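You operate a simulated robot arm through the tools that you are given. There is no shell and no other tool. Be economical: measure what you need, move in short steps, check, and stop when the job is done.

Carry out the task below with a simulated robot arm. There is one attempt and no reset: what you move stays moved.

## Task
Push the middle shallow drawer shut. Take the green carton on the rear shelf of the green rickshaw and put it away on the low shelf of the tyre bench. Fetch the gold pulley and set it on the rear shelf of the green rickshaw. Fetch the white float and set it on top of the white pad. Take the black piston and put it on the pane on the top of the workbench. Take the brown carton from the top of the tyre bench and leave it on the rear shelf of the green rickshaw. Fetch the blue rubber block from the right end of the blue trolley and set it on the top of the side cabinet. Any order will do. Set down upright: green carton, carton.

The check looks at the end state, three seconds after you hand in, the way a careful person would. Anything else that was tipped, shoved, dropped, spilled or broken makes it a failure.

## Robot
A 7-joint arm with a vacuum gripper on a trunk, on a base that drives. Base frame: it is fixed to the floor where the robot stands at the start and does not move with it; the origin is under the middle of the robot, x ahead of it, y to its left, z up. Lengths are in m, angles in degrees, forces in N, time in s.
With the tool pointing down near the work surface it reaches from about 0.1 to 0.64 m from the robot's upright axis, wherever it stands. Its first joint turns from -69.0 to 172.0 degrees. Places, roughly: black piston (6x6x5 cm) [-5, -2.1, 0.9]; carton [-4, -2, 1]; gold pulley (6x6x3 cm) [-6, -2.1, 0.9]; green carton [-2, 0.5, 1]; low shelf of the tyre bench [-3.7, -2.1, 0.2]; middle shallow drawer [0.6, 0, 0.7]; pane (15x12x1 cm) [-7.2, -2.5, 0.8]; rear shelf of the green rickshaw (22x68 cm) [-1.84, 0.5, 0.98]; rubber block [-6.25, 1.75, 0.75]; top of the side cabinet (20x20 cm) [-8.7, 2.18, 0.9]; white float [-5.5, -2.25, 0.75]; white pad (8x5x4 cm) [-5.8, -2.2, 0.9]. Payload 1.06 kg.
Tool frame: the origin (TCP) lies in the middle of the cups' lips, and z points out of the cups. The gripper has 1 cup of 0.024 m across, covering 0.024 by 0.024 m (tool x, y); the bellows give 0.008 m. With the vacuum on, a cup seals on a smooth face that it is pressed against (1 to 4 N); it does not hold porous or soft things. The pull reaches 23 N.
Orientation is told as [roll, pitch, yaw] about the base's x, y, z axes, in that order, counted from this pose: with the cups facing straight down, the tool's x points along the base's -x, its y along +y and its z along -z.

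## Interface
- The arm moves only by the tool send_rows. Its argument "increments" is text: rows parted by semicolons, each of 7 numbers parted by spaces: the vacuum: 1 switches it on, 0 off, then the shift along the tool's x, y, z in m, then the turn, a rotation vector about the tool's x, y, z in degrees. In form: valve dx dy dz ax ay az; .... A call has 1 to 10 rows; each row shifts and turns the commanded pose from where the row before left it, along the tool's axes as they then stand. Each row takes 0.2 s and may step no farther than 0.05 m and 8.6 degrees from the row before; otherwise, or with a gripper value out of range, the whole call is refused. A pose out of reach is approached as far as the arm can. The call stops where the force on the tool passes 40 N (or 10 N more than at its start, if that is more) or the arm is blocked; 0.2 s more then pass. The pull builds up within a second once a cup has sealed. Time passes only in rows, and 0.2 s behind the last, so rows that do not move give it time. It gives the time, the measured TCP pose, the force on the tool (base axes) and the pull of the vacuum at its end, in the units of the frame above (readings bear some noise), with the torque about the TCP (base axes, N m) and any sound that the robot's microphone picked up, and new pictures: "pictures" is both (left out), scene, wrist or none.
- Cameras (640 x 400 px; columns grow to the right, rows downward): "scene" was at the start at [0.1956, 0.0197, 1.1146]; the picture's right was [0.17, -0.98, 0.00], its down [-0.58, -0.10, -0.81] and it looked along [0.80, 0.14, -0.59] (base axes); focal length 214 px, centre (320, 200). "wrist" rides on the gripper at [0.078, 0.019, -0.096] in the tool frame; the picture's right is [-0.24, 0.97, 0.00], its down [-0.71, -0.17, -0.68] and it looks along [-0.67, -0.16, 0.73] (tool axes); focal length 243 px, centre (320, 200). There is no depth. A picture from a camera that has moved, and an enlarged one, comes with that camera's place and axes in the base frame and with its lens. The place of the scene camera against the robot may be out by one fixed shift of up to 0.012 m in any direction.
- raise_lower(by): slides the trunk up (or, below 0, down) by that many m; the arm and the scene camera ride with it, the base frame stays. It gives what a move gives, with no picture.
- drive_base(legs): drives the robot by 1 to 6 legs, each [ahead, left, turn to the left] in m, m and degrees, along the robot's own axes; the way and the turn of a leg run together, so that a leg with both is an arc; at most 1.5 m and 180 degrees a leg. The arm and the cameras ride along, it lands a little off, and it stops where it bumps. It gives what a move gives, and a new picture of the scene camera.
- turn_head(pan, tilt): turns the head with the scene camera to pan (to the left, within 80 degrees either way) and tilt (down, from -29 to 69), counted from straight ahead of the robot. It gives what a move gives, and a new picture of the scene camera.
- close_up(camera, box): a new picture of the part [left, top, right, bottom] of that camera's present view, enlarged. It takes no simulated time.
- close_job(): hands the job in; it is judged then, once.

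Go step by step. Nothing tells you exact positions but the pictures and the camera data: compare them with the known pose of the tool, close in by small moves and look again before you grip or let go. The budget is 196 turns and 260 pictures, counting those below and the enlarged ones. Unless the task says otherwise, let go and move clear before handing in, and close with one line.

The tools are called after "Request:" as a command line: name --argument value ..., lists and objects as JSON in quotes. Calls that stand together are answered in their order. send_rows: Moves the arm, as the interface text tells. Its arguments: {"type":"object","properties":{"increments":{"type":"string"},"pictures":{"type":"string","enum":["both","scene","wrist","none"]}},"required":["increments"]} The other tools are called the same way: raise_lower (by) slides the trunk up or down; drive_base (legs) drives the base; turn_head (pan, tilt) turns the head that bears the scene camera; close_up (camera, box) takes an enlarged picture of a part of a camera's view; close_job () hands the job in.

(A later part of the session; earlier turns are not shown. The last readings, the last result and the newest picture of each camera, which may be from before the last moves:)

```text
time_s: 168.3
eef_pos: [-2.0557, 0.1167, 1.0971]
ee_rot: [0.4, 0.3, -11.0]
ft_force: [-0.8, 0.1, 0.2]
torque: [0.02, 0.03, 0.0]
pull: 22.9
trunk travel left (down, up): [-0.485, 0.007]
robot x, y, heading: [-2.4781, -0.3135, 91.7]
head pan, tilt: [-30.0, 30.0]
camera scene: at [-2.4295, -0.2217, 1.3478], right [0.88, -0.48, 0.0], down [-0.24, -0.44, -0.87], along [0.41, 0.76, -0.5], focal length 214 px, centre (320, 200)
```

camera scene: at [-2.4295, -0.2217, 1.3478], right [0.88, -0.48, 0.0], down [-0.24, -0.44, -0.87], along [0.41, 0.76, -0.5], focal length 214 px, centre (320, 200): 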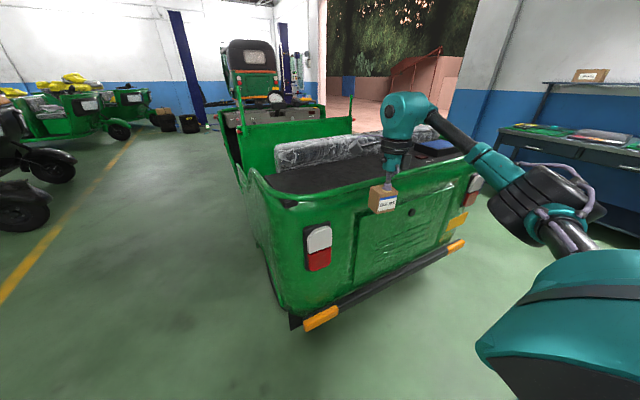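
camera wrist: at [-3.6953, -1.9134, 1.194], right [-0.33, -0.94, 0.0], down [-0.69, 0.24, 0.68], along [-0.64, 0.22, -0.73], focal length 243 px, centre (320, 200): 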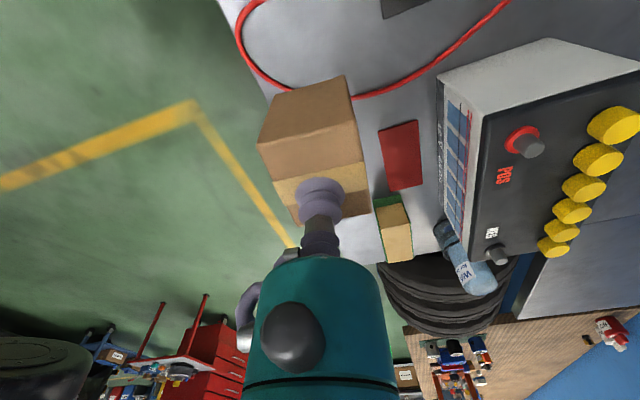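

Request:
send_rows --increments "1 0 0 -0.04 0 0 0;1 0 0 0 0 0 0" --pictures "none"

Request:
drive_base --legs '[[0, 0, -30], [0.35, 0.3, 0]]'

Request:
send_rows --increments "1 0 0 0 0 0 0" --pictures "wrist"

```text
time_s: 168.9
eef_pos: [-2.055, 0.1146, 1.1391]
ee_rot: [0.3, 0.3, -11.0]
ft_force: [-0.2, 0.0, -0.9]
torque: [-0.02, -0.01, -0.01]
pull: 23.0
trunk travel left (down, up): [-0.485, 0.007]
robot x, y, heading: [-2.4741, -0.3155, 91.9]
head pan, tilt: [-30.0, 30.0]
```

```text
time_s: 173.6
eef_pos: [-1.9853, 0.2934, 1.1393]
ee_rot: [0.3, 0.1, -41.8]
ft_force: [-0.8, 0.8, -1.2]
torque: [-0.03, 0.01, 0.01]
pull: 23.2
trunk travel left (down, up): [-0.485, 0.007]
robot x, y, heading: [-2.5677, 0.137, 60.4]
head pan, tilt: [-30.0, 30.0]
camera scene: at [-2.4815, 0.1962, 1.3478], right [0.51, -0.86, 0.0], down [-0.43, -0.26, -0.87], along [0.74, 0.44, -0.5], focal length 214 px, centre (320, 200)
```

scene: 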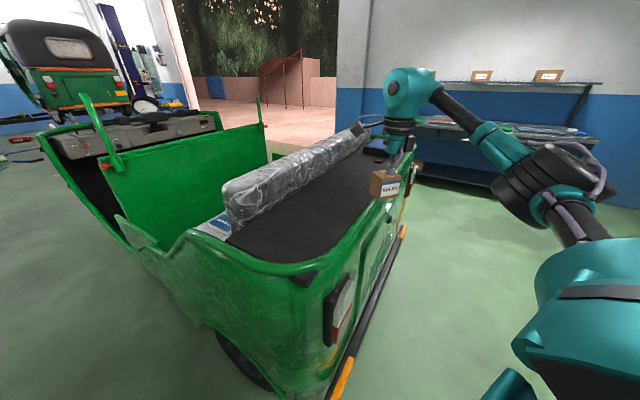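

```text
time_s: 174.0
eef_pos: [-1.9863, 0.2911, 1.1386]
ee_rot: [0.4, 0.2, -41.8]
ft_force: [0.1, 0.4, -0.3]
torque: [-0.03, 0.01, -0.01]
pull: 22.9
trunk travel left (down, up): [-0.485, 0.007]
robot x, y, heading: [-2.5649, 0.1319, 60.5]
head pan, tilt: [-30.0, 30.0]
camera wrist: at [-2.0317, 0.3584, 1.2355], right [0.82, 0.57, 0.01], down [0.41, -0.6, 0.68], along [0.39, -0.56, -0.73], focal length 243 px, centre (320, 200)
```

wrist: 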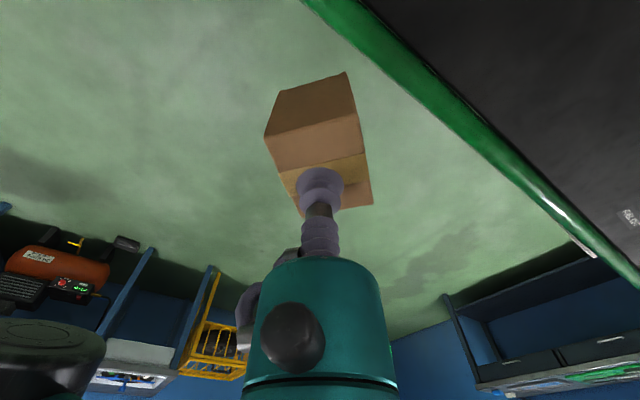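

Request:
drive_base --legs '[[0.145, 0.167, 0]]'

Request:
send_rows --increments "1 0 0 0.02 0 0 0;1 0 0 0.02 0 0 0;1 0 0 0.02 0 0 0;1 0 0 0.01 0 0 0;1 0 0 0 0 0 0" --pictures "both"

```text
time_s: 176.1
eef_pos: [-2.0629, 0.5033, 1.1387]
ee_rot: [0.3, 0.2, -41.6]
ft_force: [0.3, 0.0, -1.1]
torque: [0.01, 0.03, 0.01]
pull: 22.7
trunk travel left (down, up): [-0.485, 0.007]
robot x, y, heading: [-2.6453, 0.3442, 60.9]
head pan, tilt: [-30.0, 30.0]
camera scene: at [-2.5589, 0.405, 1.3478], right [0.51, -0.86, 0.0], down [-0.43, -0.26, -0.87], along [0.74, 0.45, -0.5], focal length 214 px, centre (320, 200)
```

scene: 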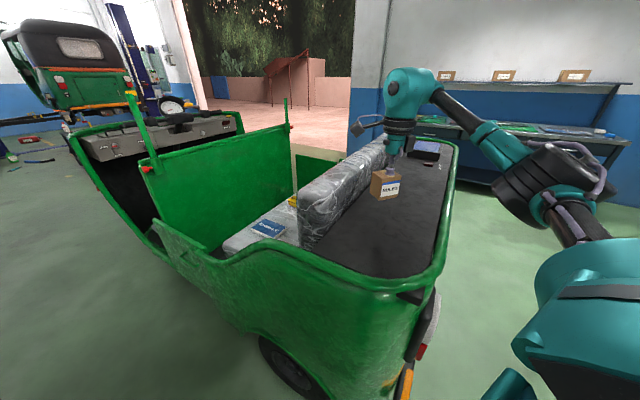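

```text
time_s: 177.3
eef_pos: [-2.0644, 0.5034, 1.0683]
ee_rot: [0.4, 0.2, -41.6]
ft_force: [-0.1, 0.2, -0.9]
torque: [-0.01, -0.01, 0.03]
pull: 22.8
trunk travel left (down, up): [-0.485, 0.007]
robot x, y, heading: [-2.6438, 0.3459, 61.1]
head pan, tilt: [-30.0, 30.0]
camera scene: at [-2.5588, 0.4046, 1.3478], right [0.51, -0.86, 0.0], down [-0.43, -0.26, -0.87], along [0.74, 0.45, -0.5], focal length 214 px, centre (320, 200)
camera wrist: at [-2.1103, 0.5697, 1.1655], right [0.82, 0.57, 0.01], down [0.42, -0.6, 0.68], along [0.39, -0.56, -0.73], focal length 243 px, centre (320, 200)
```

scene: 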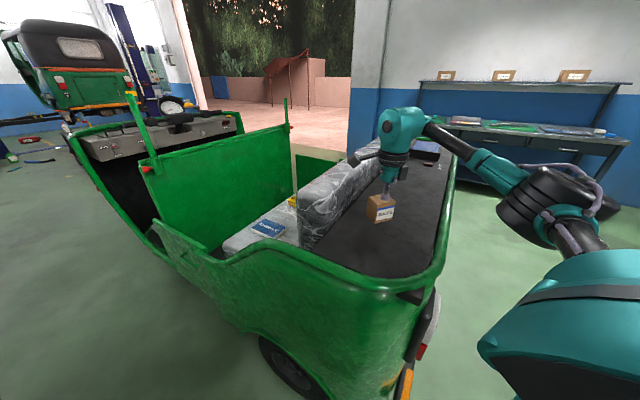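
wrist: 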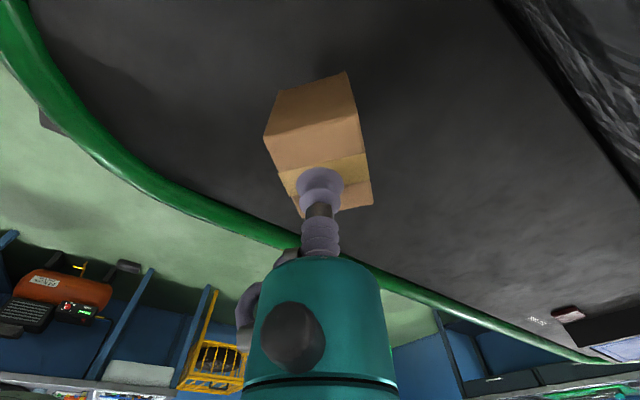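

Well over the shelf. Lowering in small steps.

Request:
send_rows --increments "1 0 0 0.01 0 0 0;1 0 0 0.008 0 0 0;1 0 0 0.005 0 0 0;1 0 0 0.003 0 0 0;1 0 0 0 0 0 0" --pictures "none"

Request:
send_rows --increments "1 0 0 0.003 0 0 0;1 0 0 0.002 0 0 0;1 0 0 0 0 0 0" --pictures "none"

```text
time_s: 178.5
eef_pos: [-2.0642, 0.5034, 1.0433]
ee_rot: [0.4, 0.2, -41.6]
ft_force: [1.4, 0.0, -0.1]
torque: [-0.01, 0.01, -0.01]
pull: 22.8
trunk travel left (down, up): [-0.485, 0.007]
robot x, y, heading: [-2.6409, 0.3496, 60.9]
head pan, tilt: [-30.0, 30.0]
```

```text
time_s: 179.3
eef_pos: [-2.0638, 0.5046, 1.0394]
ee_rot: [0.5, 0.3, -41.6]
ft_force: [1.7, 3.2, 13.1]
torque: [0.0, -0.01, -0.05]
pull: 23.0
trunk travel left (down, up): [-0.485, 0.007]
robot x, y, heading: [-2.6414, 0.3451, 61.0]
head pan, tilt: [-30.0, 30.0]
```

Contact. Releasing and moving up.

Request:
send_rows --increments "1 0 0 -0.001 0 0 0;0 0 0 0 0 0 0;0 0 0 0 0 0 0;0 0 0 0 0 0 0;0 0 0 0 0 0 0;0 0 0 -0.005 0 0 0;0 0 0 -0.03 0 0 0;0 0 0 -0.04 0 0 0;0 0 0 -0.04 0 0 0;0 0 0 0 0 0 0" --pictures "both"

```text
time_s: 181.5
eef_pos: [-2.0623, 0.5028, 1.1516]
ee_rot: [0.3, 0.3, -41.7]
ft_force: [0.7, -0.1, -0.1]
torque: [0.02, 0.02, 0.01]
pull: 0.1
trunk travel left (down, up): [-0.485, 0.007]
robot x, y, heading: [-2.6439, 0.3394, 61.0]
head pan, tilt: [-30.0, 30.0]
camera scene: at [-2.5585, 0.4047, 1.3477], right [0.51, -0.86, 0.0], down [-0.43, -0.26, -0.87], along [0.74, 0.45, -0.5], focal length 214 px, centre (320, 200)
camera wrist: at [-2.1083, 0.5692, 1.2493], right [0.82, 0.57, 0.0], down [0.42, -0.6, 0.68], along [0.39, -0.56, -0.73], focal length 243 px, centre (320, 200)
```

scene: 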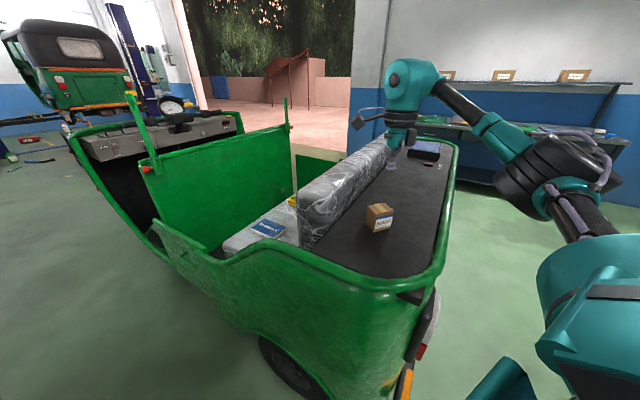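
wrist: 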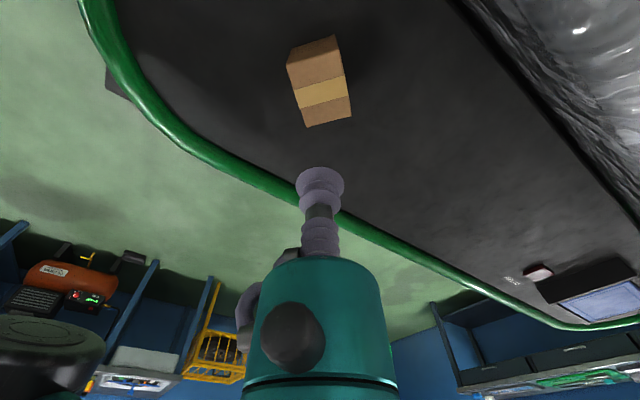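

The carton stands on the shelf. Now to the workbench with the piston, pulley, float, pad and pane.

Request:
drive_base --legs '[[-0.5, 0, 0], [0, 0, 139], [1.5, 0, 0], [1.1, 0, 0], [0, 0, 70]]'

Request:
turn_head --pan 0 --tilt 25

Request:
close_up --camera "scene" --box '[0, 100, 320, 300]'

Request:
close_up --camera "scene" --box '[320, 100, 640, 300]'

```text
time_s: 205.2
eef_pos: [-5.7624, -1.2667, 1.1527]
ee_rot: [0.4, 0.2, 166.4]
ft_force: [1.1, -0.4, 0.4]
torque: [0.03, 0.04, 0.01]
pull: 0.1
trunk travel left (down, up): [-0.485, 0.007]
robot x, y, heading: [-5.3218, -0.8561, -91.2]
head pan, tilt: [-30.0, 30.0]
camera scene: at [-5.3678, -0.9378, 1.3478], right [-0.86, 0.52, 0.0], down [0.26, 0.43, -0.87], along [-0.45, -0.74, -0.5], focal length 214 px, centre (320, 200)
```

scene: 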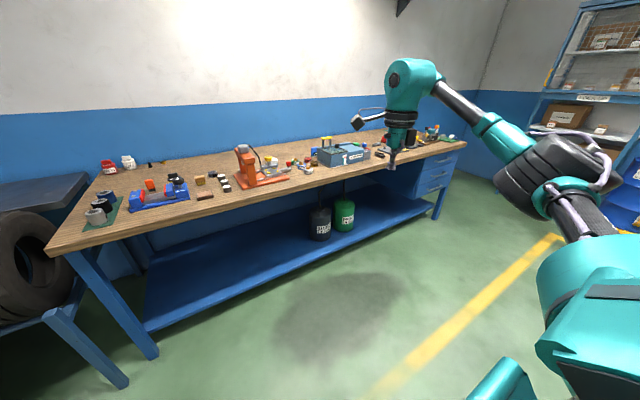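

```text
time_s: 206.2
eef_pos: [-5.7646, -1.2666, 1.1531]
ee_rot: [0.4, 0.3, 166.3]
ft_force: [0.5, -0.3, -0.8]
torque: [0.01, 0.02, 0.0]
pull: 0.2
trunk travel left (down, up): [-0.485, 0.007]
robot x, y, heading: [-5.3223, -0.8589, -91.4]
head pan, tilt: [0.0, 25.0]
camera scene: at [-5.3229, -0.9525, 1.3557], right [-1.0, 0.02, 0.0], down [0.01, 0.42, -0.91], along [-0.02, -0.91, -0.42], focal length 214 px, centre (320, 200)
```

scene: 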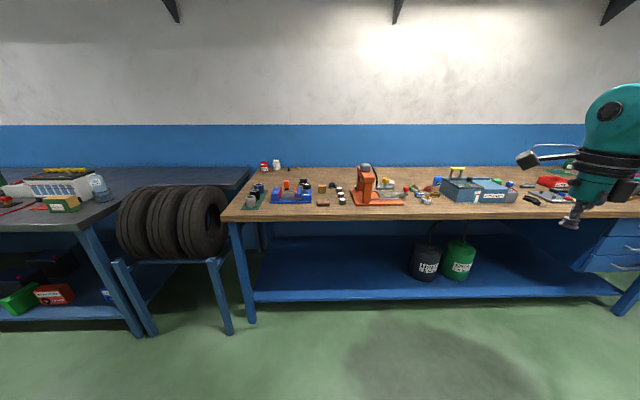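

```text
2.00 times, centred on (160, 200) of scene
camera zoom: at [-5.3229, -0.9525, 1.3557], right [-1.0, 0.02, 0.0], down [0.01, 0.42, -0.91], along [-0.02, -0.91, -0.42], focal length 429 px, centre (640, 200)
```

zoom: 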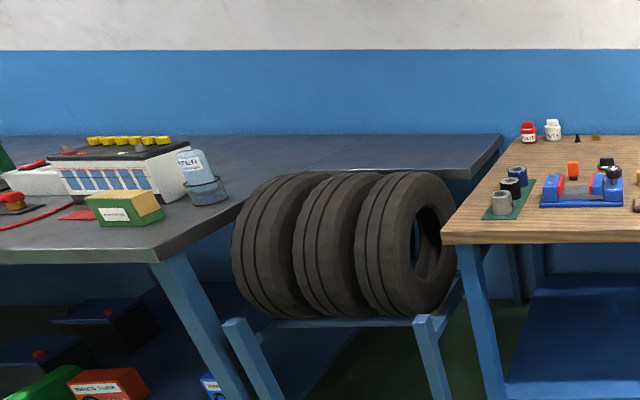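

```text
2.00 times, centred on (480, 200) of scene
camera zoom: at [-5.3229, -0.9525, 1.3557], right [-1.0, 0.02, 0.0], down [0.01, 0.42, -0.91], along [-0.02, -0.91, -0.42], focal length 429 px, centre (0, 200)
```

zoom: 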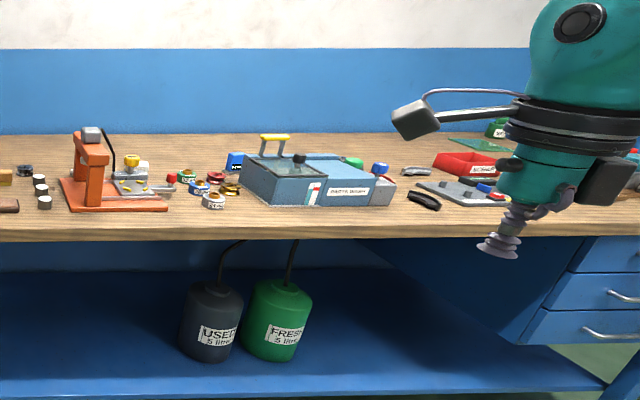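

Request:
drive_base --legs '[[0.3, -0.15, 0]]'

Request:
turn_head --pan 0 --tilt 40

Request:
close_up --camera "scene" --box '[100, 50, 340, 200]'

Request:
close_up --camera "scene" --box '[300, 50, 540, 200]'

```text
time_s: 208.4
eef_pos: [-5.9207, -1.5634, 1.1523]
ee_rot: [0.3, 0.2, 166.1]
ft_force: [-0.1, -0.6, -0.5]
torque: [0.01, 0.01, 0.0]
pull: 0.1
trunk travel left (down, up): [-0.485, 0.007]
robot x, y, heading: [-5.4815, -1.1546, -91.3]
head pan, tilt: [0.0, 25.0]
camera scene: at [-5.479, -1.2514, 1.3557], right [-1.0, 0.02, 0.0], down [0.01, 0.42, -0.91], along [-0.02, -0.91, -0.42], focal length 214 px, centre (320, 200)
```

scene: 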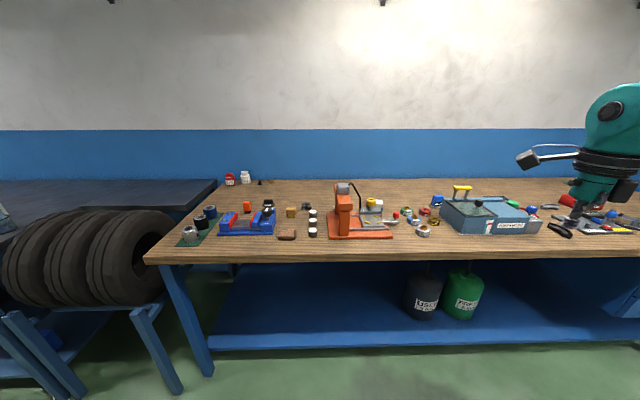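

```text
time_s: 209.2
eef_pos: [-5.9211, -1.5652, 1.1529]
ee_rot: [0.5, 0.2, 166.0]
ft_force: [-0.1, 0.3, -0.5]
torque: [-0.01, -0.01, -0.06]
pull: 0.1
trunk travel left (down, up): [-0.485, 0.007]
robot x, y, heading: [-5.4795, -1.1576, -91.4]
head pan, tilt: [0.0, 40.0]
camera scene: at [-5.4786, -1.2437, 1.3325], right [-1.0, 0.02, 0.0], down [0.02, 0.64, -0.77], along [-0.02, -0.77, -0.64], focal length 214 px, centre (320, 200)
```

scene: 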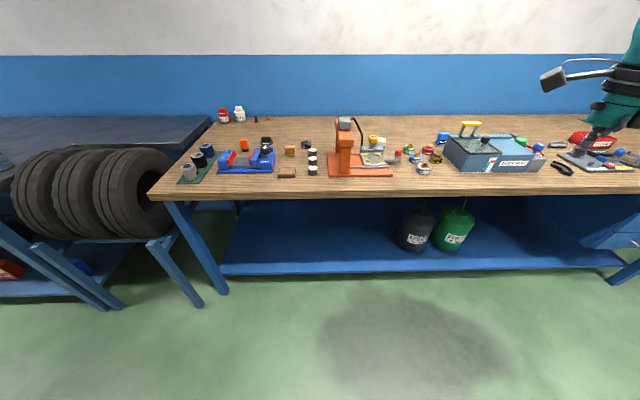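

```text
2.67 times, centred on (220, 125) of scene
camera zoom: at [-5.4786, -1.2437, 1.3325], right [-1.0, 0.02, 0.0], down [0.02, 0.64, -0.77], along [-0.02, -0.77, -0.64], focal length 572 px, centre (587, 400)
```

zoom: 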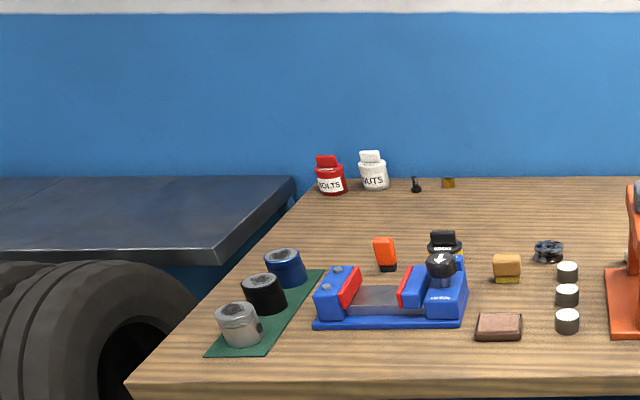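

```text
2.67 times, centred on (420, 125) of scene
camera zoom: at [-5.4786, -1.2437, 1.3325], right [-1.0, 0.02, 0.0], down [0.02, 0.64, -0.77], along [-0.02, -0.77, -0.64], focal length 572 px, centre (53, 400)
```

zoom: 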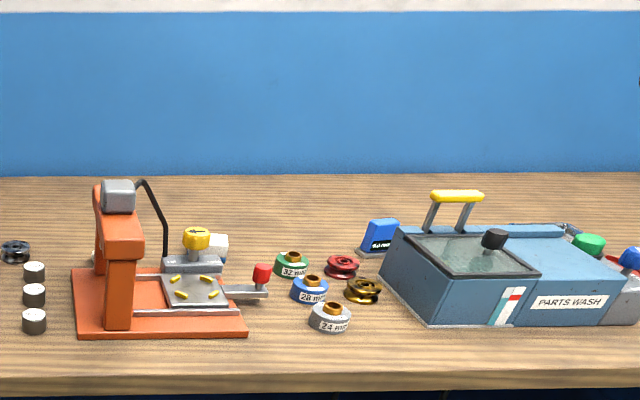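

Request:
close_up --camera "scene" --box '[290, 105, 400, 185]'

Request:
close_up --camera "scene" --box '[520, 110, 640, 185]'

```text
5.00 times, centred on (345, 145) of scene
camera zoom: at [-5.4786, -1.2437, 1.3325], right [-1.0, 0.02, 0.0], down [0.02, 0.64, -0.77], along [-0.02, -0.77, -0.64], focal length 1072 px, centre (195, 475)
```

zoom: 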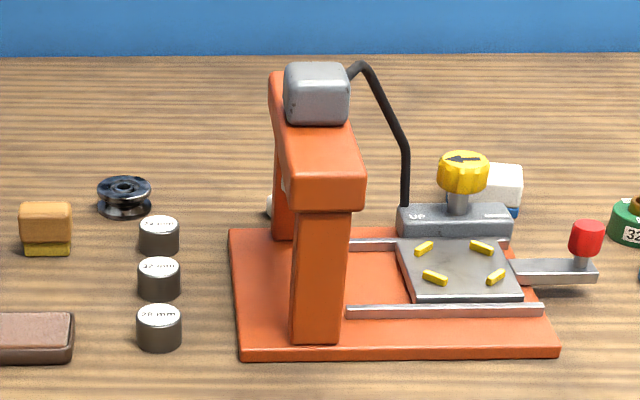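

```text
5.33 times, centred on (580, 148) of scene
camera zoom: at [-5.4786, -1.2437, 1.3325], right [-1.0, 0.02, 0.0], down [0.02, 0.64, -0.77], along [-0.02, -0.77, -0.64], focal length 1144 px, centre (-1067, 480)
```

zoom: 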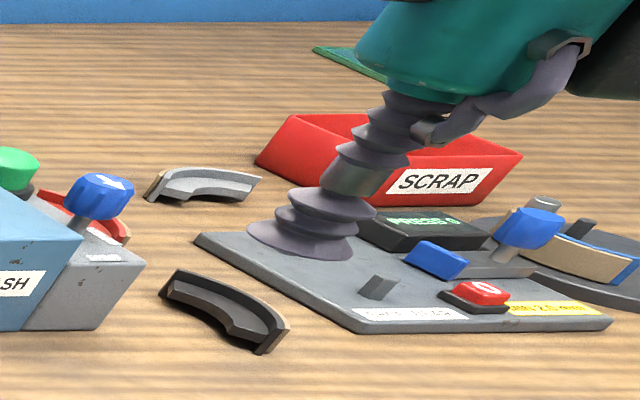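

The float seems hidden behind the press's post near (−5.58, −2.21). I'll raise the arm, turn the wrist camera toward the wall and look from above.

Request:
send_rows --increments "0 0 0 -0.03 0 0 -8.6;0 0 0 -0.03 0 0 -8.6;0 0 0 -0.03 0 0 -8.6;0 0 0 0 0 0 -8.6;0 0 0 0 0 0 -8.6;0 0 0 0 0 0 -8.6;0 0 0 0 0 0 -8.6;0 0 0 0 0 0 -8.6;0 0 0 0 0 0 -8.6;0 0 0 0 0 0 -8.6" --pictures "none"

Request:
drive_base --legs '[[0.35, 0.33, 0]]'

Request:
send_rows --increments "0 0 0 0 0 0 -8.6;0 0 0 0 0 0 -8;0 0 0 0 0 0 0" --pictures "wrist"

```text
time_s: 211.3
eef_pos: [-5.9206, -1.5623, 1.2433]
ee_rot: [0.3, -0.4, -107.7]
ft_force: [-1.2, -0.3, -0.1]
torque: [0.01, -0.01, 0.03]
pull: 0.1
trunk travel left (down, up): [-0.485, 0.007]
robot x, y, heading: [-5.4782, -1.154, -91.6]
head pan, tilt: [0.0, 40.0]
```

```text
time_s: 214.8
eef_pos: [-5.5934, -1.9198, 1.2427]
ee_rot: [0.2, -0.3, -107.1]
ft_force: [0.5, 0.8, 0.2]
torque: [0.0, -0.01, 0.03]
pull: 0.1
trunk travel left (down, up): [-0.485, 0.007]
robot x, y, heading: [-5.1523, -1.5052, -90.5]
head pan, tilt: [0.0, 40.0]
camera scene: at [-5.1548, -1.5945, 1.3324], right [-1.0, 0.01, 0.0], down [0.01, 0.64, -0.77], along [-0.01, -0.77, -0.64], focal length 214 px, centre (320, 200)
```

scene: 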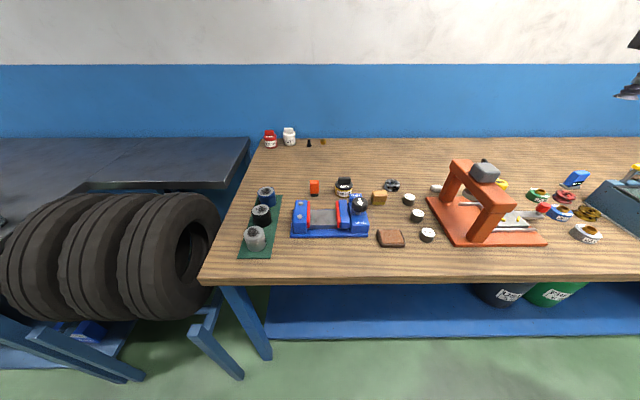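

```text
time_s: 215.6
eef_pos: [-5.5469, -1.8938, 1.2259]
ee_rot: [0.2, -0.4, -90.7]
ft_force: [-0.2, 0.0, -0.2]
torque: [0.01, -0.02, 0.01]
pull: 0.1
out of reach, approached as far as the arm can: row 1, 2
trunk travel left (down, up): [-0.485, 0.007]
robot x, y, heading: [-5.1525, -1.5025, -90.8]
head pan, tilt: [0.0, 40.0]
camera wrist: at [-5.5265, -1.8125, 1.3215], right [0.97, -0.25, 0.0], down [-0.18, -0.7, 0.69], along [-0.17, -0.67, -0.72], focal length 243 px, centre (320, 200)
```

wrist: 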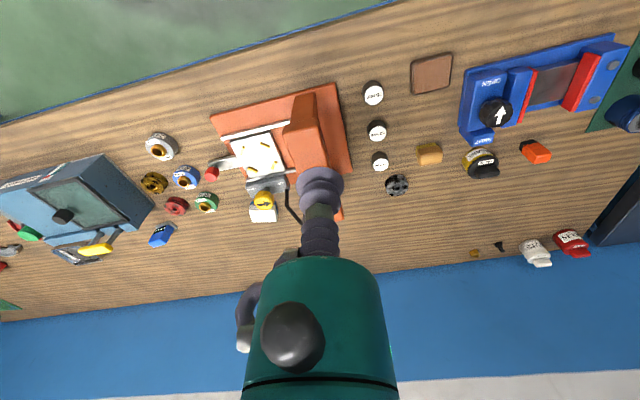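

Request:
close_up --camera "scene" --box '[400, 140, 560, 240]'

Request:
close_up --camera "wrist" --box '[220, 120, 380, 220]'

```text
4.00 times, centred on (480, 190) of scene
camera zoom: at [-5.1553, -1.594, 1.3325], right [-1.0, 0.01, 0.0], down [0.01, 0.64, -0.77], along [-0.01, -0.77, -0.64], focal length 858 px, centre (-320, 240)
```

zoom: 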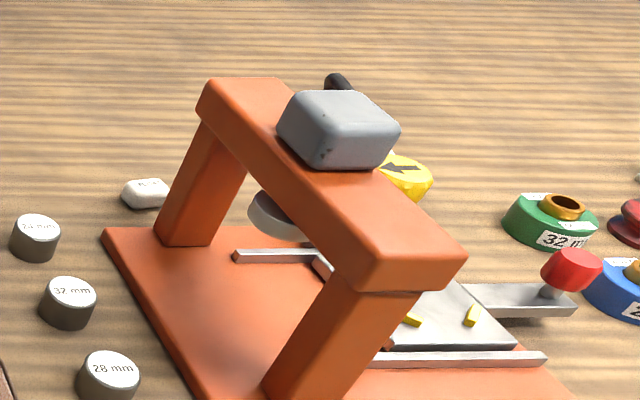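

```text
4.00 times, centred on (300, 170) of wrist
camera zoom: at [-5.5265, -1.8125, 1.3215], right [0.97, -0.25, 0.0], down [-0.18, -0.7, 0.69], along [-0.17, -0.67, -0.72], focal length 970 px, centre (400, 320)
```

zoom: 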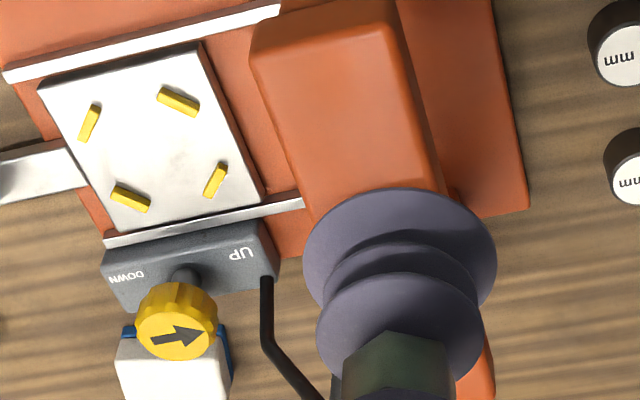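

The float is the small white block just behind the press's rear post, near (−5.58, −2.21). Reaching there is tight, so I'll test the low, extended arm posture clear of the bench first.

Request:
drive_base --legs '[[-0.5, 0, 0]]'

Request:
send_rows --increments "0 0 0 0.04 0 0 8.6;0 0 0 0.04 0 0 8.6;0 0 0 0.04 0 0 8.6;0 0 0 0.04 0 0 8.6;0 0 0 0.04 0 0 8.6;0 0 0 0.04 0 0 8.6;0 0 0 0.04 0 0 8.6;0 0 0 0.04 0 0 8.6;0 0 0 0 0 0 8.6;0 0 0 0 0 0 8.6" --pictures "none"

Request:
turn_head --pan -55 --tilt 30

```text
time_s: 218.5
eef_pos: [-5.5418, -1.3929, 1.2267]
ee_rot: [0.1, -0.5, -91.4]
ft_force: [0.4, 0.4, -0.1]
torque: [-0.01, -0.03, 0.01]
pull: 0.0
trunk travel left (down, up): [-0.485, 0.007]
robot x, y, heading: [-5.1494, -1.0107, -91.1]
head pan, tilt: [0.0, 40.0]
camera scene: at [-5.148, -1.0988, 1.3325], right [-1.0, 0.02, 0.0], down [0.01, 0.64, -0.77], along [-0.02, -0.77, -0.64], focal length 214 px, centre (320, 200)
```

scene: 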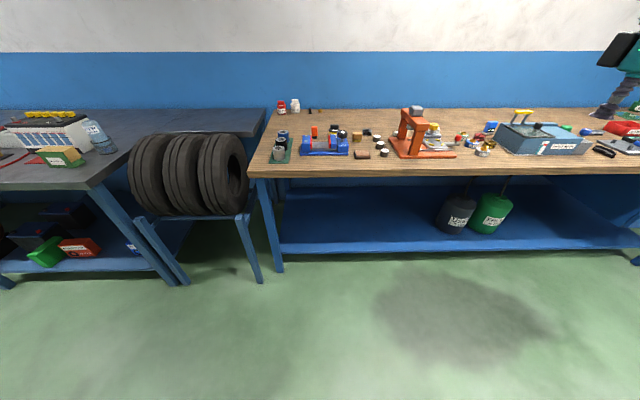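

```text
time_s: 220.7
eef_pos: [-5.542, -1.3968, 0.9065]
ee_rot: [0.4, 0.1, -177.4]
ft_force: [-0.5, -0.1, 0.1]
torque: [0.01, -0.01, 0.0]
pull: 0.2
trunk travel left (down, up): [-0.485, 0.007]
robot x, y, heading: [-5.1483, -1.0107, -91.0]
head pan, tilt: [0.0, 40.0]
```

```text
time_s: 222.0
eef_pos: [-5.5434, -1.3969, 0.9057]
ee_rot: [0.5, 0.1, -177.2]
ft_force: [-0.2, 0.4, 0.0]
torque: [-0.01, 0.02, 0.01]
pull: 0.1
trunk travel left (down, up): [-0.485, 0.007]
robot x, y, heading: [-5.1511, -1.0086, -91.2]
head pan, tilt: [-55.0, 30.0]
camera scene: at [-5.2213, -1.0647, 1.3478], right [-0.56, 0.83, 0.0], down [0.42, 0.28, -0.87], along [-0.72, -0.48, -0.5], focal length 214 px, centre (320, 200)
```

scene: 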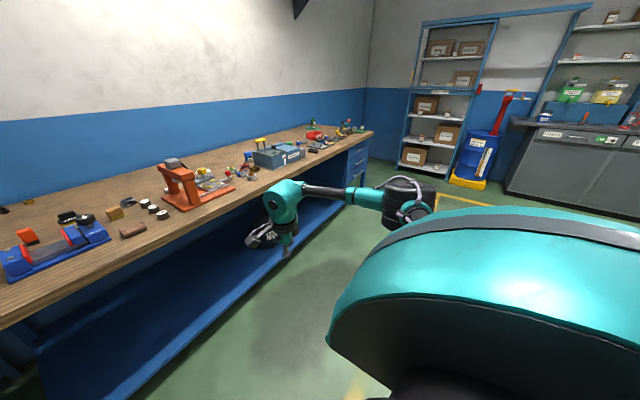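

Request:
turn_head --pan 0 --tilt 69

```text
time_s: 223.2
eef_pos: [-5.5416, -1.3966, 0.9065]
ee_rot: [0.5, 0.1, -177.3]
ft_force: [0.4, 0.5, -0.7]
torque: [0.0, 0.0, -0.01]
pull: 0.0
trunk travel left (down, up): [-0.485, 0.007]
robot x, y, heading: [-5.1496, -1.0072, -91.1]
head pan, tilt: [0.0, 68.8]
camera scene: at [-5.1474, -1.0702, 1.2963], right [-1.0, 0.02, 0.0], down [0.02, 0.93, -0.36], along [-0.01, -0.36, -0.93], focal length 214 px, centre (320, 200)
```

scene: 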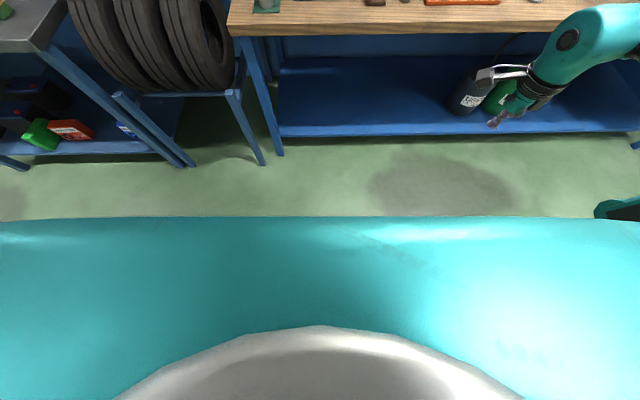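

Request:
send_rows --increments "0 0 0 -0.05 0 0 5;0 0 0 -0.05 0 0 5;0 0 0 -0.05 0 0 5;0 0 0 -0.05 0 0 5;0 0 0 -0.03 0 0 5;0 0 0 0 0 0 0" --pictures "none"

Request:
drive_base --legs '[[0, 0, 35], [-0.179, -0.266, 0], [0.332, -0.223, 0]]'

Request:
turn_head --pan -40 --tilt 35

```text
time_s: 224.6
eef_pos: [-5.5398, -1.3951, 1.1356]
ee_rot: [0.3, 0.4, 157.7]
ft_force: [0.2, 0.3, 0.3]
torque: [0.01, 0.03, -0.03]
pull: 0.0
trunk travel left (down, up): [-0.485, 0.007]
robot x, y, heading: [-5.1467, -1.0095, -91.3]
head pan, tilt: [0.0, 68.8]
```

```text
time_s: 231.3
eef_pos: [-5.5627, -1.9458, 1.1355]
ee_rot: [0.4, 0.2, -167.4]
ft_force: [-0.4, -1.0, -0.6]
torque: [0.01, 0.03, 0.01]
pull: 0.0
trunk travel left (down, up): [-0.485, 0.007]
robot x, y, heading: [-5.4633, -1.4084, -56.3]
head pan, tilt: [0.0, 68.8]
camera scene: at [-5.4242, -1.4553, 1.2963], right [-0.83, -0.56, 0.0], down [-0.52, 0.78, -0.36], along [0.2, -0.3, -0.93], focal length 214 px, centre (320, 200)
```

scene: 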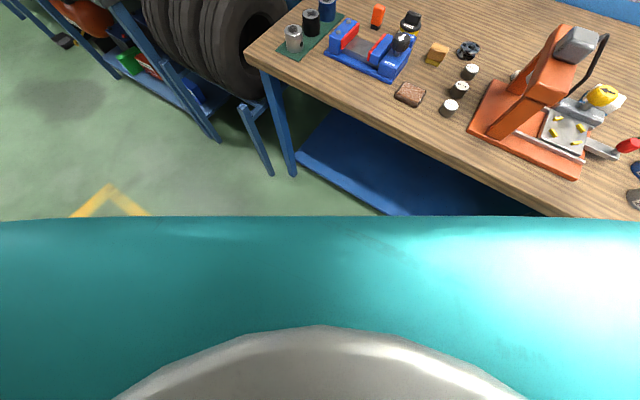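

```text
time_s: 232.4
eef_pos: [-5.5635, -1.9451, 1.1358]
ee_rot: [0.4, 0.2, -167.4]
ft_force: [0.5, -0.9, 0.9]
torque: [-0.03, -0.02, 0.0]
pull: 0.1
trunk travel left (down, up): [-0.485, 0.007]
robot x, y, heading: [-5.4632, -1.4041, -56.1]
head pan, tilt: [-40.0, 35.0]
camera scene: at [-5.4648, -1.4958, 1.3399], right [-0.99, 0.11, 0.0], down [0.06, 0.57, -0.82], along [-0.09, -0.81, -0.57], focal length 214 px, centre (320, 200)
```

scene: 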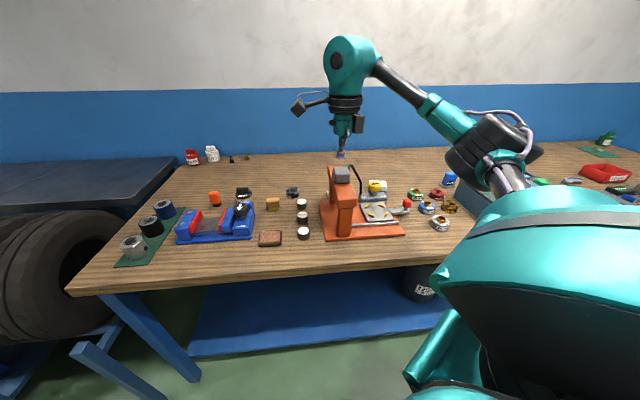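

Request:
drive_base --legs '[[0.141, -0.095, 0]]'

Request:
send_rows --increments "0 0 0 0 0 0 0" --pictures "wrist"

Request:
close_up --camera "scene" --box '[240, 140, 400, 240]'

```text
time_s: 233.9
eef_pos: [-5.5667, -2.1135, 1.1347]
ee_rot: [0.4, 0.3, -167.7]
ft_force: [0.3, 0.1, 0.4]
torque: [-0.01, 0.0, 0.0]
pull: 0.2
trunk travel left (down, up): [-0.485, 0.007]
robot x, y, heading: [-5.4673, -1.5775, -56.7]
head pan, tilt: [-40.0, 35.0]
camera scene: at [-5.4665, -1.6652, 1.3399], right [-0.99, 0.11, 0.0], down [0.06, 0.57, -0.82], along [-0.09, -0.81, -0.57], focal length 214 px, centre (320, 200)
```

scene: 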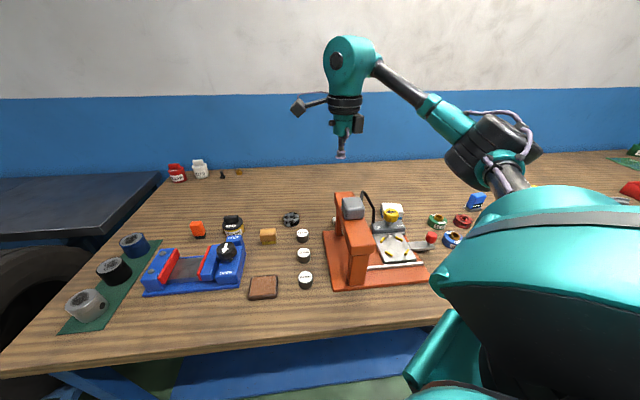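

```text
time_s: 234.3
eef_pos: [-5.5666, -2.1135, 1.1358]
ee_rot: [0.3, 0.3, -167.6]
ft_force: [0.4, 0.4, 0.0]
torque: [0.02, -0.02, -0.01]
pull: 0.0
trunk travel left (down, up): [-0.485, 0.007]
robot x, y, heading: [-5.4656, -1.5702, -56.5]
head pan, tilt: [-40.0, 35.0]
camera wrist: at [-5.4872, -2.1143, 1.2328], right [-0.02, -1.0, 0.01], down [-0.73, 0.02, 0.68], along [-0.68, 0.01, -0.73], focal length 243 px, centre (320, 200)
```

wrist: 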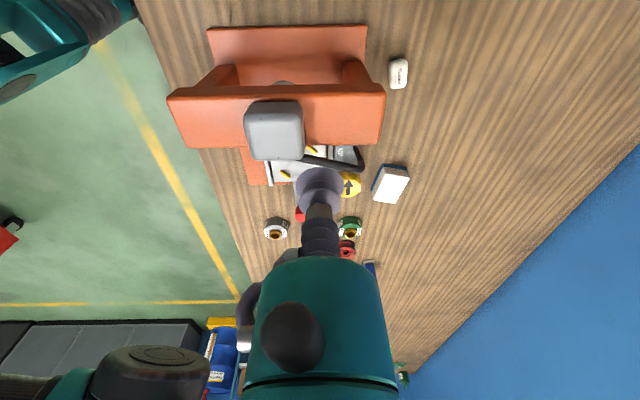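

```text
4.00 times, centred on (320, 190) of scene
camera zoom: at [-5.4665, -1.6645, 1.34], right [-0.99, 0.11, 0.0], down [0.06, 0.57, -0.82], along [-0.09, -0.81, -0.57], focal length 858 px, centre (320, 240)
```

zoom: 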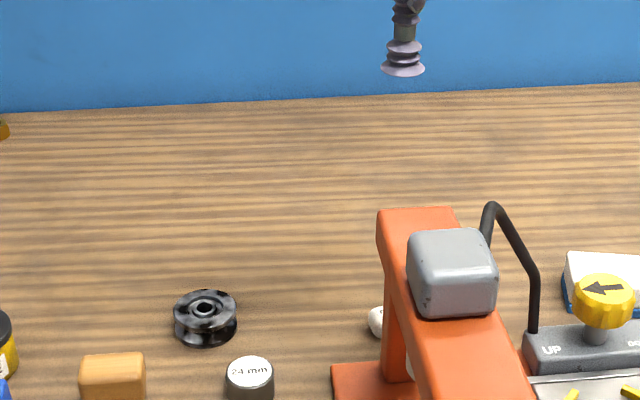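

Request:
close_up --camera "wrist" --box '[340, 40, 436, 100]'

Request:
close_up --camera "wrist" --box '[330, 140, 442, 210]'

```text
6.67 times, centred on (388, 70) of wrist
camera zoom: at [-5.4872, -2.1143, 1.2328], right [-0.02, -1.0, 0.01], down [-0.73, 0.02, 0.68], along [-0.68, 0.01, -0.73], focal length 1618 px, centre (-133, 1067)
```

zoom: 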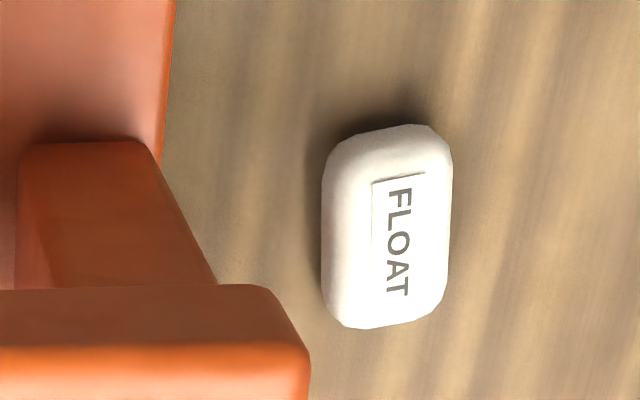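

```text
5.71 times, centred on (386, 175) of wrist
camera zoom: at [-5.4872, -2.1143, 1.2328], right [-0.02, -1.0, 0.01], down [-0.73, 0.02, 0.68], along [-0.68, 0.01, -0.73], focal length 1386 px, centre (-57, 343)
```

zoom: 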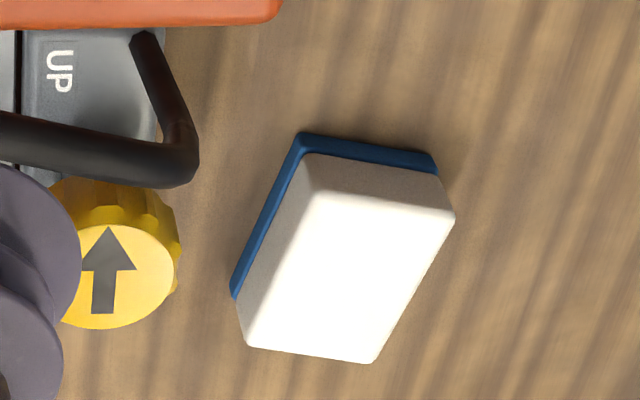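

The white FLOAT and the white pad are both plainly seen from the wrist. Extending the arm to stand above the float, still high.

Request:
send_rows --increments "0 -0.017 0.035 0 0 0 0;0 -0.017 0.035 0 0 0 0;0 -0.018 0.036 0 0 0 0;0 0 0 0.03 0 0 0;0 0 0 0.03 0 0 0;0 0 0 0 0 0 0" --pictures "both"

```text
time_s: 235.7
eef_pos: [-5.5936, -2.229, 1.0767]
ee_rot: [0.4, 0.2, -167.5]
ft_force: [1.3, 0.8, -0.7]
torque: [0.01, 0.02, 0.01]
pull: 0.0
trunk travel left (down, up): [-0.485, 0.007]
robot x, y, heading: [-5.4652, -1.5707, -56.3]
head pan, tilt: [-40.0, 35.0]
camera scene: at [-5.4665, -1.6643, 1.34], right [-0.99, 0.11, 0.0], down [0.06, 0.57, -0.82], along [-0.09, -0.81, -0.57], focal length 214 px, centre (320, 200)
camera wrist: at [-5.5149, -2.2291, 1.1738], right [-0.02, -1.0, 0.01], down [-0.73, 0.02, 0.68], along [-0.68, 0.01, -0.73], focal length 243 px, centre (320, 200)
```

scene: 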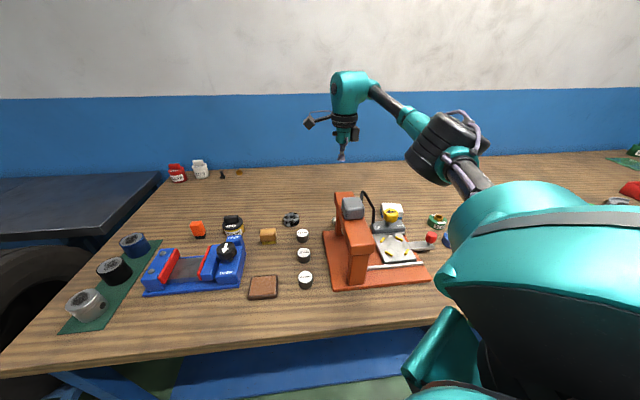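
wrist: 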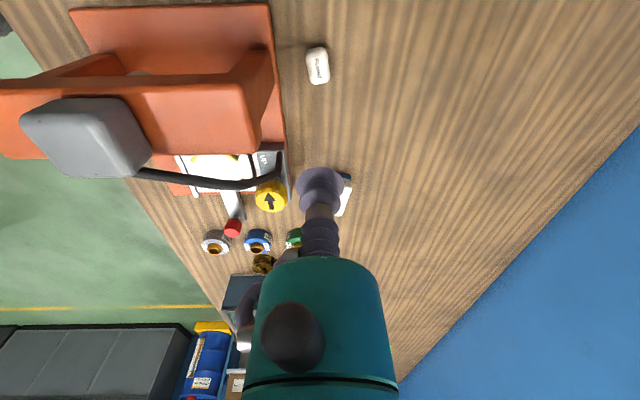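

The reach works, but the elbow would come low over the pulleys. I'll back out, turn the robot and re-enter from further right so the elbow sits behind the parts instead.

Request:
send_rows --increments "0 0 0 -0.04 0 0 0;0 0 0 -0.03 0 0 0;0 0 0 0 0 0 0" --pictures "none"

Request:
drive_base --legs '[[-0.374, 0.25, 0], [0, 0, 28], [-0.286, -0.154, 0], [0.19, -0.352, 0]]'

Request:
turn_head --pan -60 --tilt 35

```text
time_s: 236.5
eef_pos: [-5.5961, -2.2292, 1.1457]
ee_rot: [0.4, 0.3, -167.6]
ft_force: [0.0, -0.2, 0.2]
torque: [0.02, -0.02, 0.03]
pull: 0.0
trunk travel left (down, up): [-0.485, 0.007]
robot x, y, heading: [-5.4611, -1.5721, -56.4]
head pan, tilt: [-40.0, 35.0]
```

```text
time_s: 245.8
eef_pos: [-5.5798, -2.1589, 1.1447]
ee_rot: [0.3, 0.2, -139.2]
ft_force: [-0.1, 0.3, 0.9]
torque: [0.02, 0.04, 0.0]
pull: 0.0
trunk travel left (down, up): [-0.485, 0.007]
robot x, y, heading: [-5.775, -1.5178, -28.3]
head pan, tilt: [-40.0, 35.0]
camera scene: at [-5.7338, -1.6032, 1.34], right [-0.93, -0.38, 0.0], down [-0.22, 0.53, -0.82], along [0.31, -0.76, -0.57], focal length 214 px, centre (320, 200)
```

scene: 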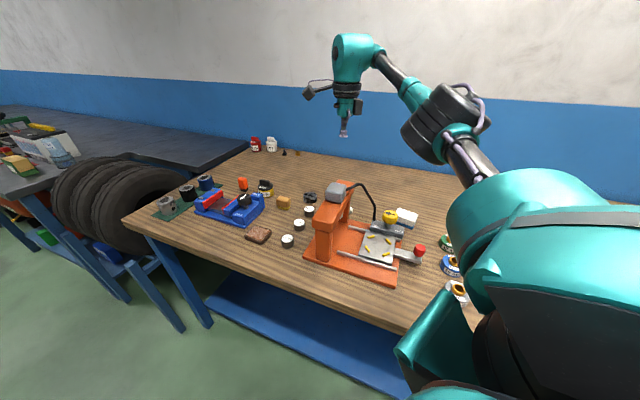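

```text
time_s: 246.6
eef_pos: [-5.5809, -2.1596, 1.1444]
ee_rot: [0.4, 0.2, -139.0]
ft_force: [0.1, 0.3, 0.5]
torque: [0.02, -0.03, 0.0]
pull: 0.1
trunk travel left (down, up): [-0.485, 0.007]
robot x, y, heading: [-5.7764, -1.5215, -28.2]
head pan, tilt: [-60.0, 35.0]
camera scene: at [-5.7636, -1.6094, 1.34], right [-1.0, -0.04, 0.0], down [-0.02, 0.57, -0.82], along [0.03, -0.82, -0.57], focal length 214 px, centre (320, 200)
```

scene: 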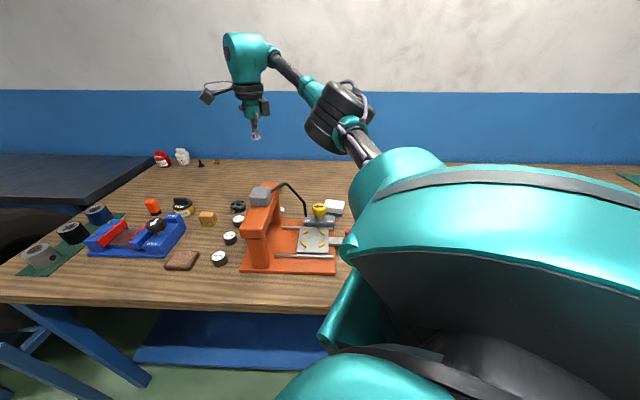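

Request:
drive_base --legs '[[0.031, -0.058, 0]]'

Request:
send_rows --increments "0 0 0 0 0 0 6;0 0 0 0 0 0 8;0 0 0 0 0 0 8;0 0 0 0 0 0 8;0 0 0 0 0 0 0" --pictures "both"

```text
time_s: 247.8
eef_pos: [-5.5808, -2.2248, 1.1447]
ee_rot: [0.4, 0.3, -139.0]
ft_force: [0.7, 0.2, 0.1]
torque: [0.02, 0.0, 0.02]
pull: 0.1
trunk travel left (down, up): [-0.485, 0.007]
robot x, y, heading: [-5.7771, -1.5908, -27.9]
head pan, tilt: [-60.0, 35.0]
camera scene: at [-5.7641, -1.6761, 1.3399], right [-1.0, -0.04, 0.0], down [-0.02, 0.57, -0.82], along [0.03, -0.82, -0.57], focal length 214 px, centre (320, 200)
```

scene: 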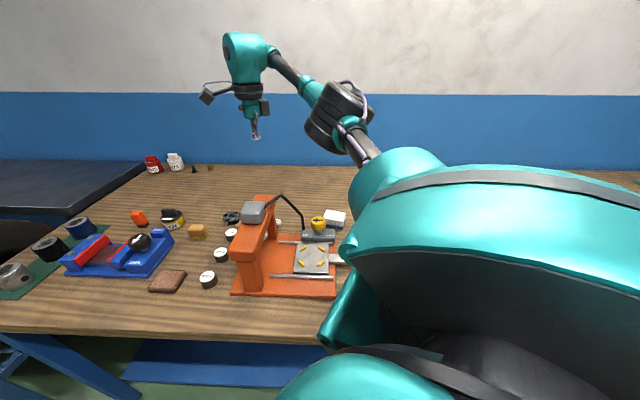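

```text
time_s: 249.0
eef_pos: [-5.5812, -2.2251, 1.1457]
ee_rot: [0.2, 0.5, -169.2]
ft_force: [1.1, 0.6, 0.2]
torque: [-0.04, -0.01, 0.01]
pull: 0.0
trunk travel left (down, up): [-0.485, 0.007]
robot x, y, heading: [-5.7744, -1.5912, -27.8]
head pan, tilt: [-60.0, 35.0]
camera scene: at [-5.7641, -1.6755, 1.34], right [-1.0, -0.04, 0.0], down [-0.02, 0.57, -0.82], along [0.03, -0.82, -0.57], focal length 214 px, centre (320, 200)
camera wrist: at [-5.501, -2.228, 1.2425], right [-0.05, -1.0, 0.0], down [-0.73, 0.04, 0.68], along [-0.68, 0.03, -0.73], focal length 243 px, centre (320, 200)
```

scene: 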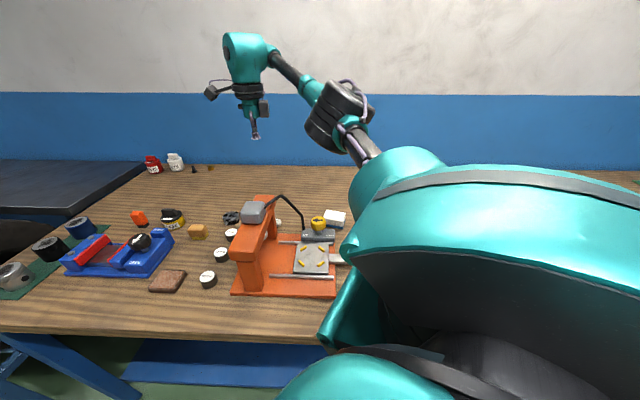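
wrist: 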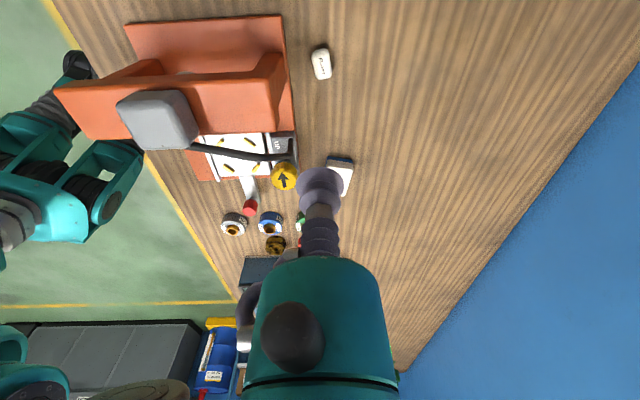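

Request:
send_rows --increments "0 -0.014 -0.001 0.04 0 0 0;0 0 0 0.04 0 0 0;0 0 0 0.04 0 0 0;0 0 0 0.04 0 0 0;0 0 0 0 0 0 0" --pictures "both"

```text
time_s: 250.2
eef_pos: [-5.5913, -2.2268, 0.9853]
ee_rot: [0.2, 0.5, -168.9]
ft_force: [1.3, 0.7, 0.2]
torque: [0.01, -0.02, -0.01]
pull: 0.0
trunk travel left (down, up): [-0.485, 0.007]
robot x, y, heading: [-5.7811, -1.5882, -28.2]
head pan, tilt: [-60.0, 35.0]
camera scene: at [-5.7642, -1.6754, 1.34], right [-1.0, -0.04, 0.0], down [-0.02, 0.57, -0.82], along [0.03, -0.82, -0.57], focal length 214 px, centre (320, 200)
camera wrist: at [-5.5122, -2.2296, 1.0832], right [-0.05, -1.0, 0.0], down [-0.73, 0.04, 0.68], along [-0.68, 0.03, -0.73], focal length 243 px, centre (320, 200)
```

scene: 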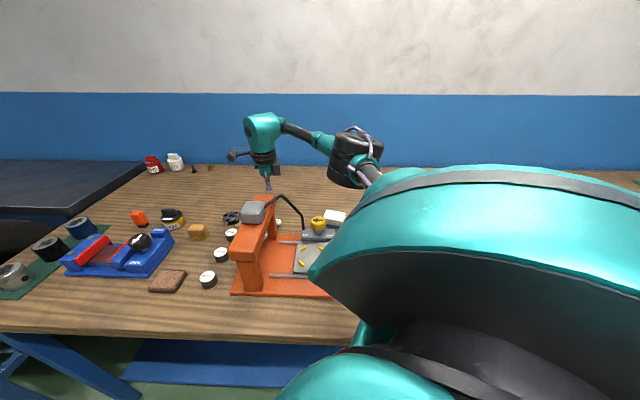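
wrist: 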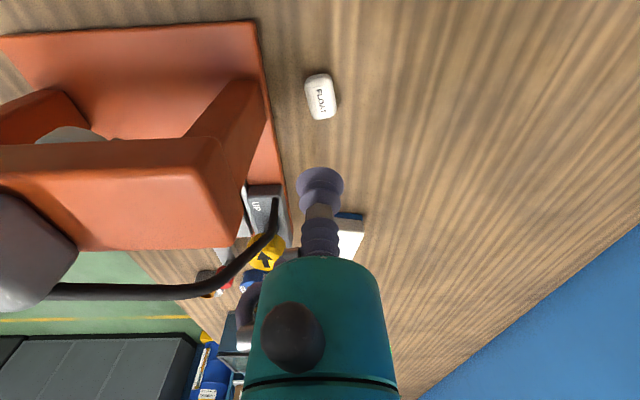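

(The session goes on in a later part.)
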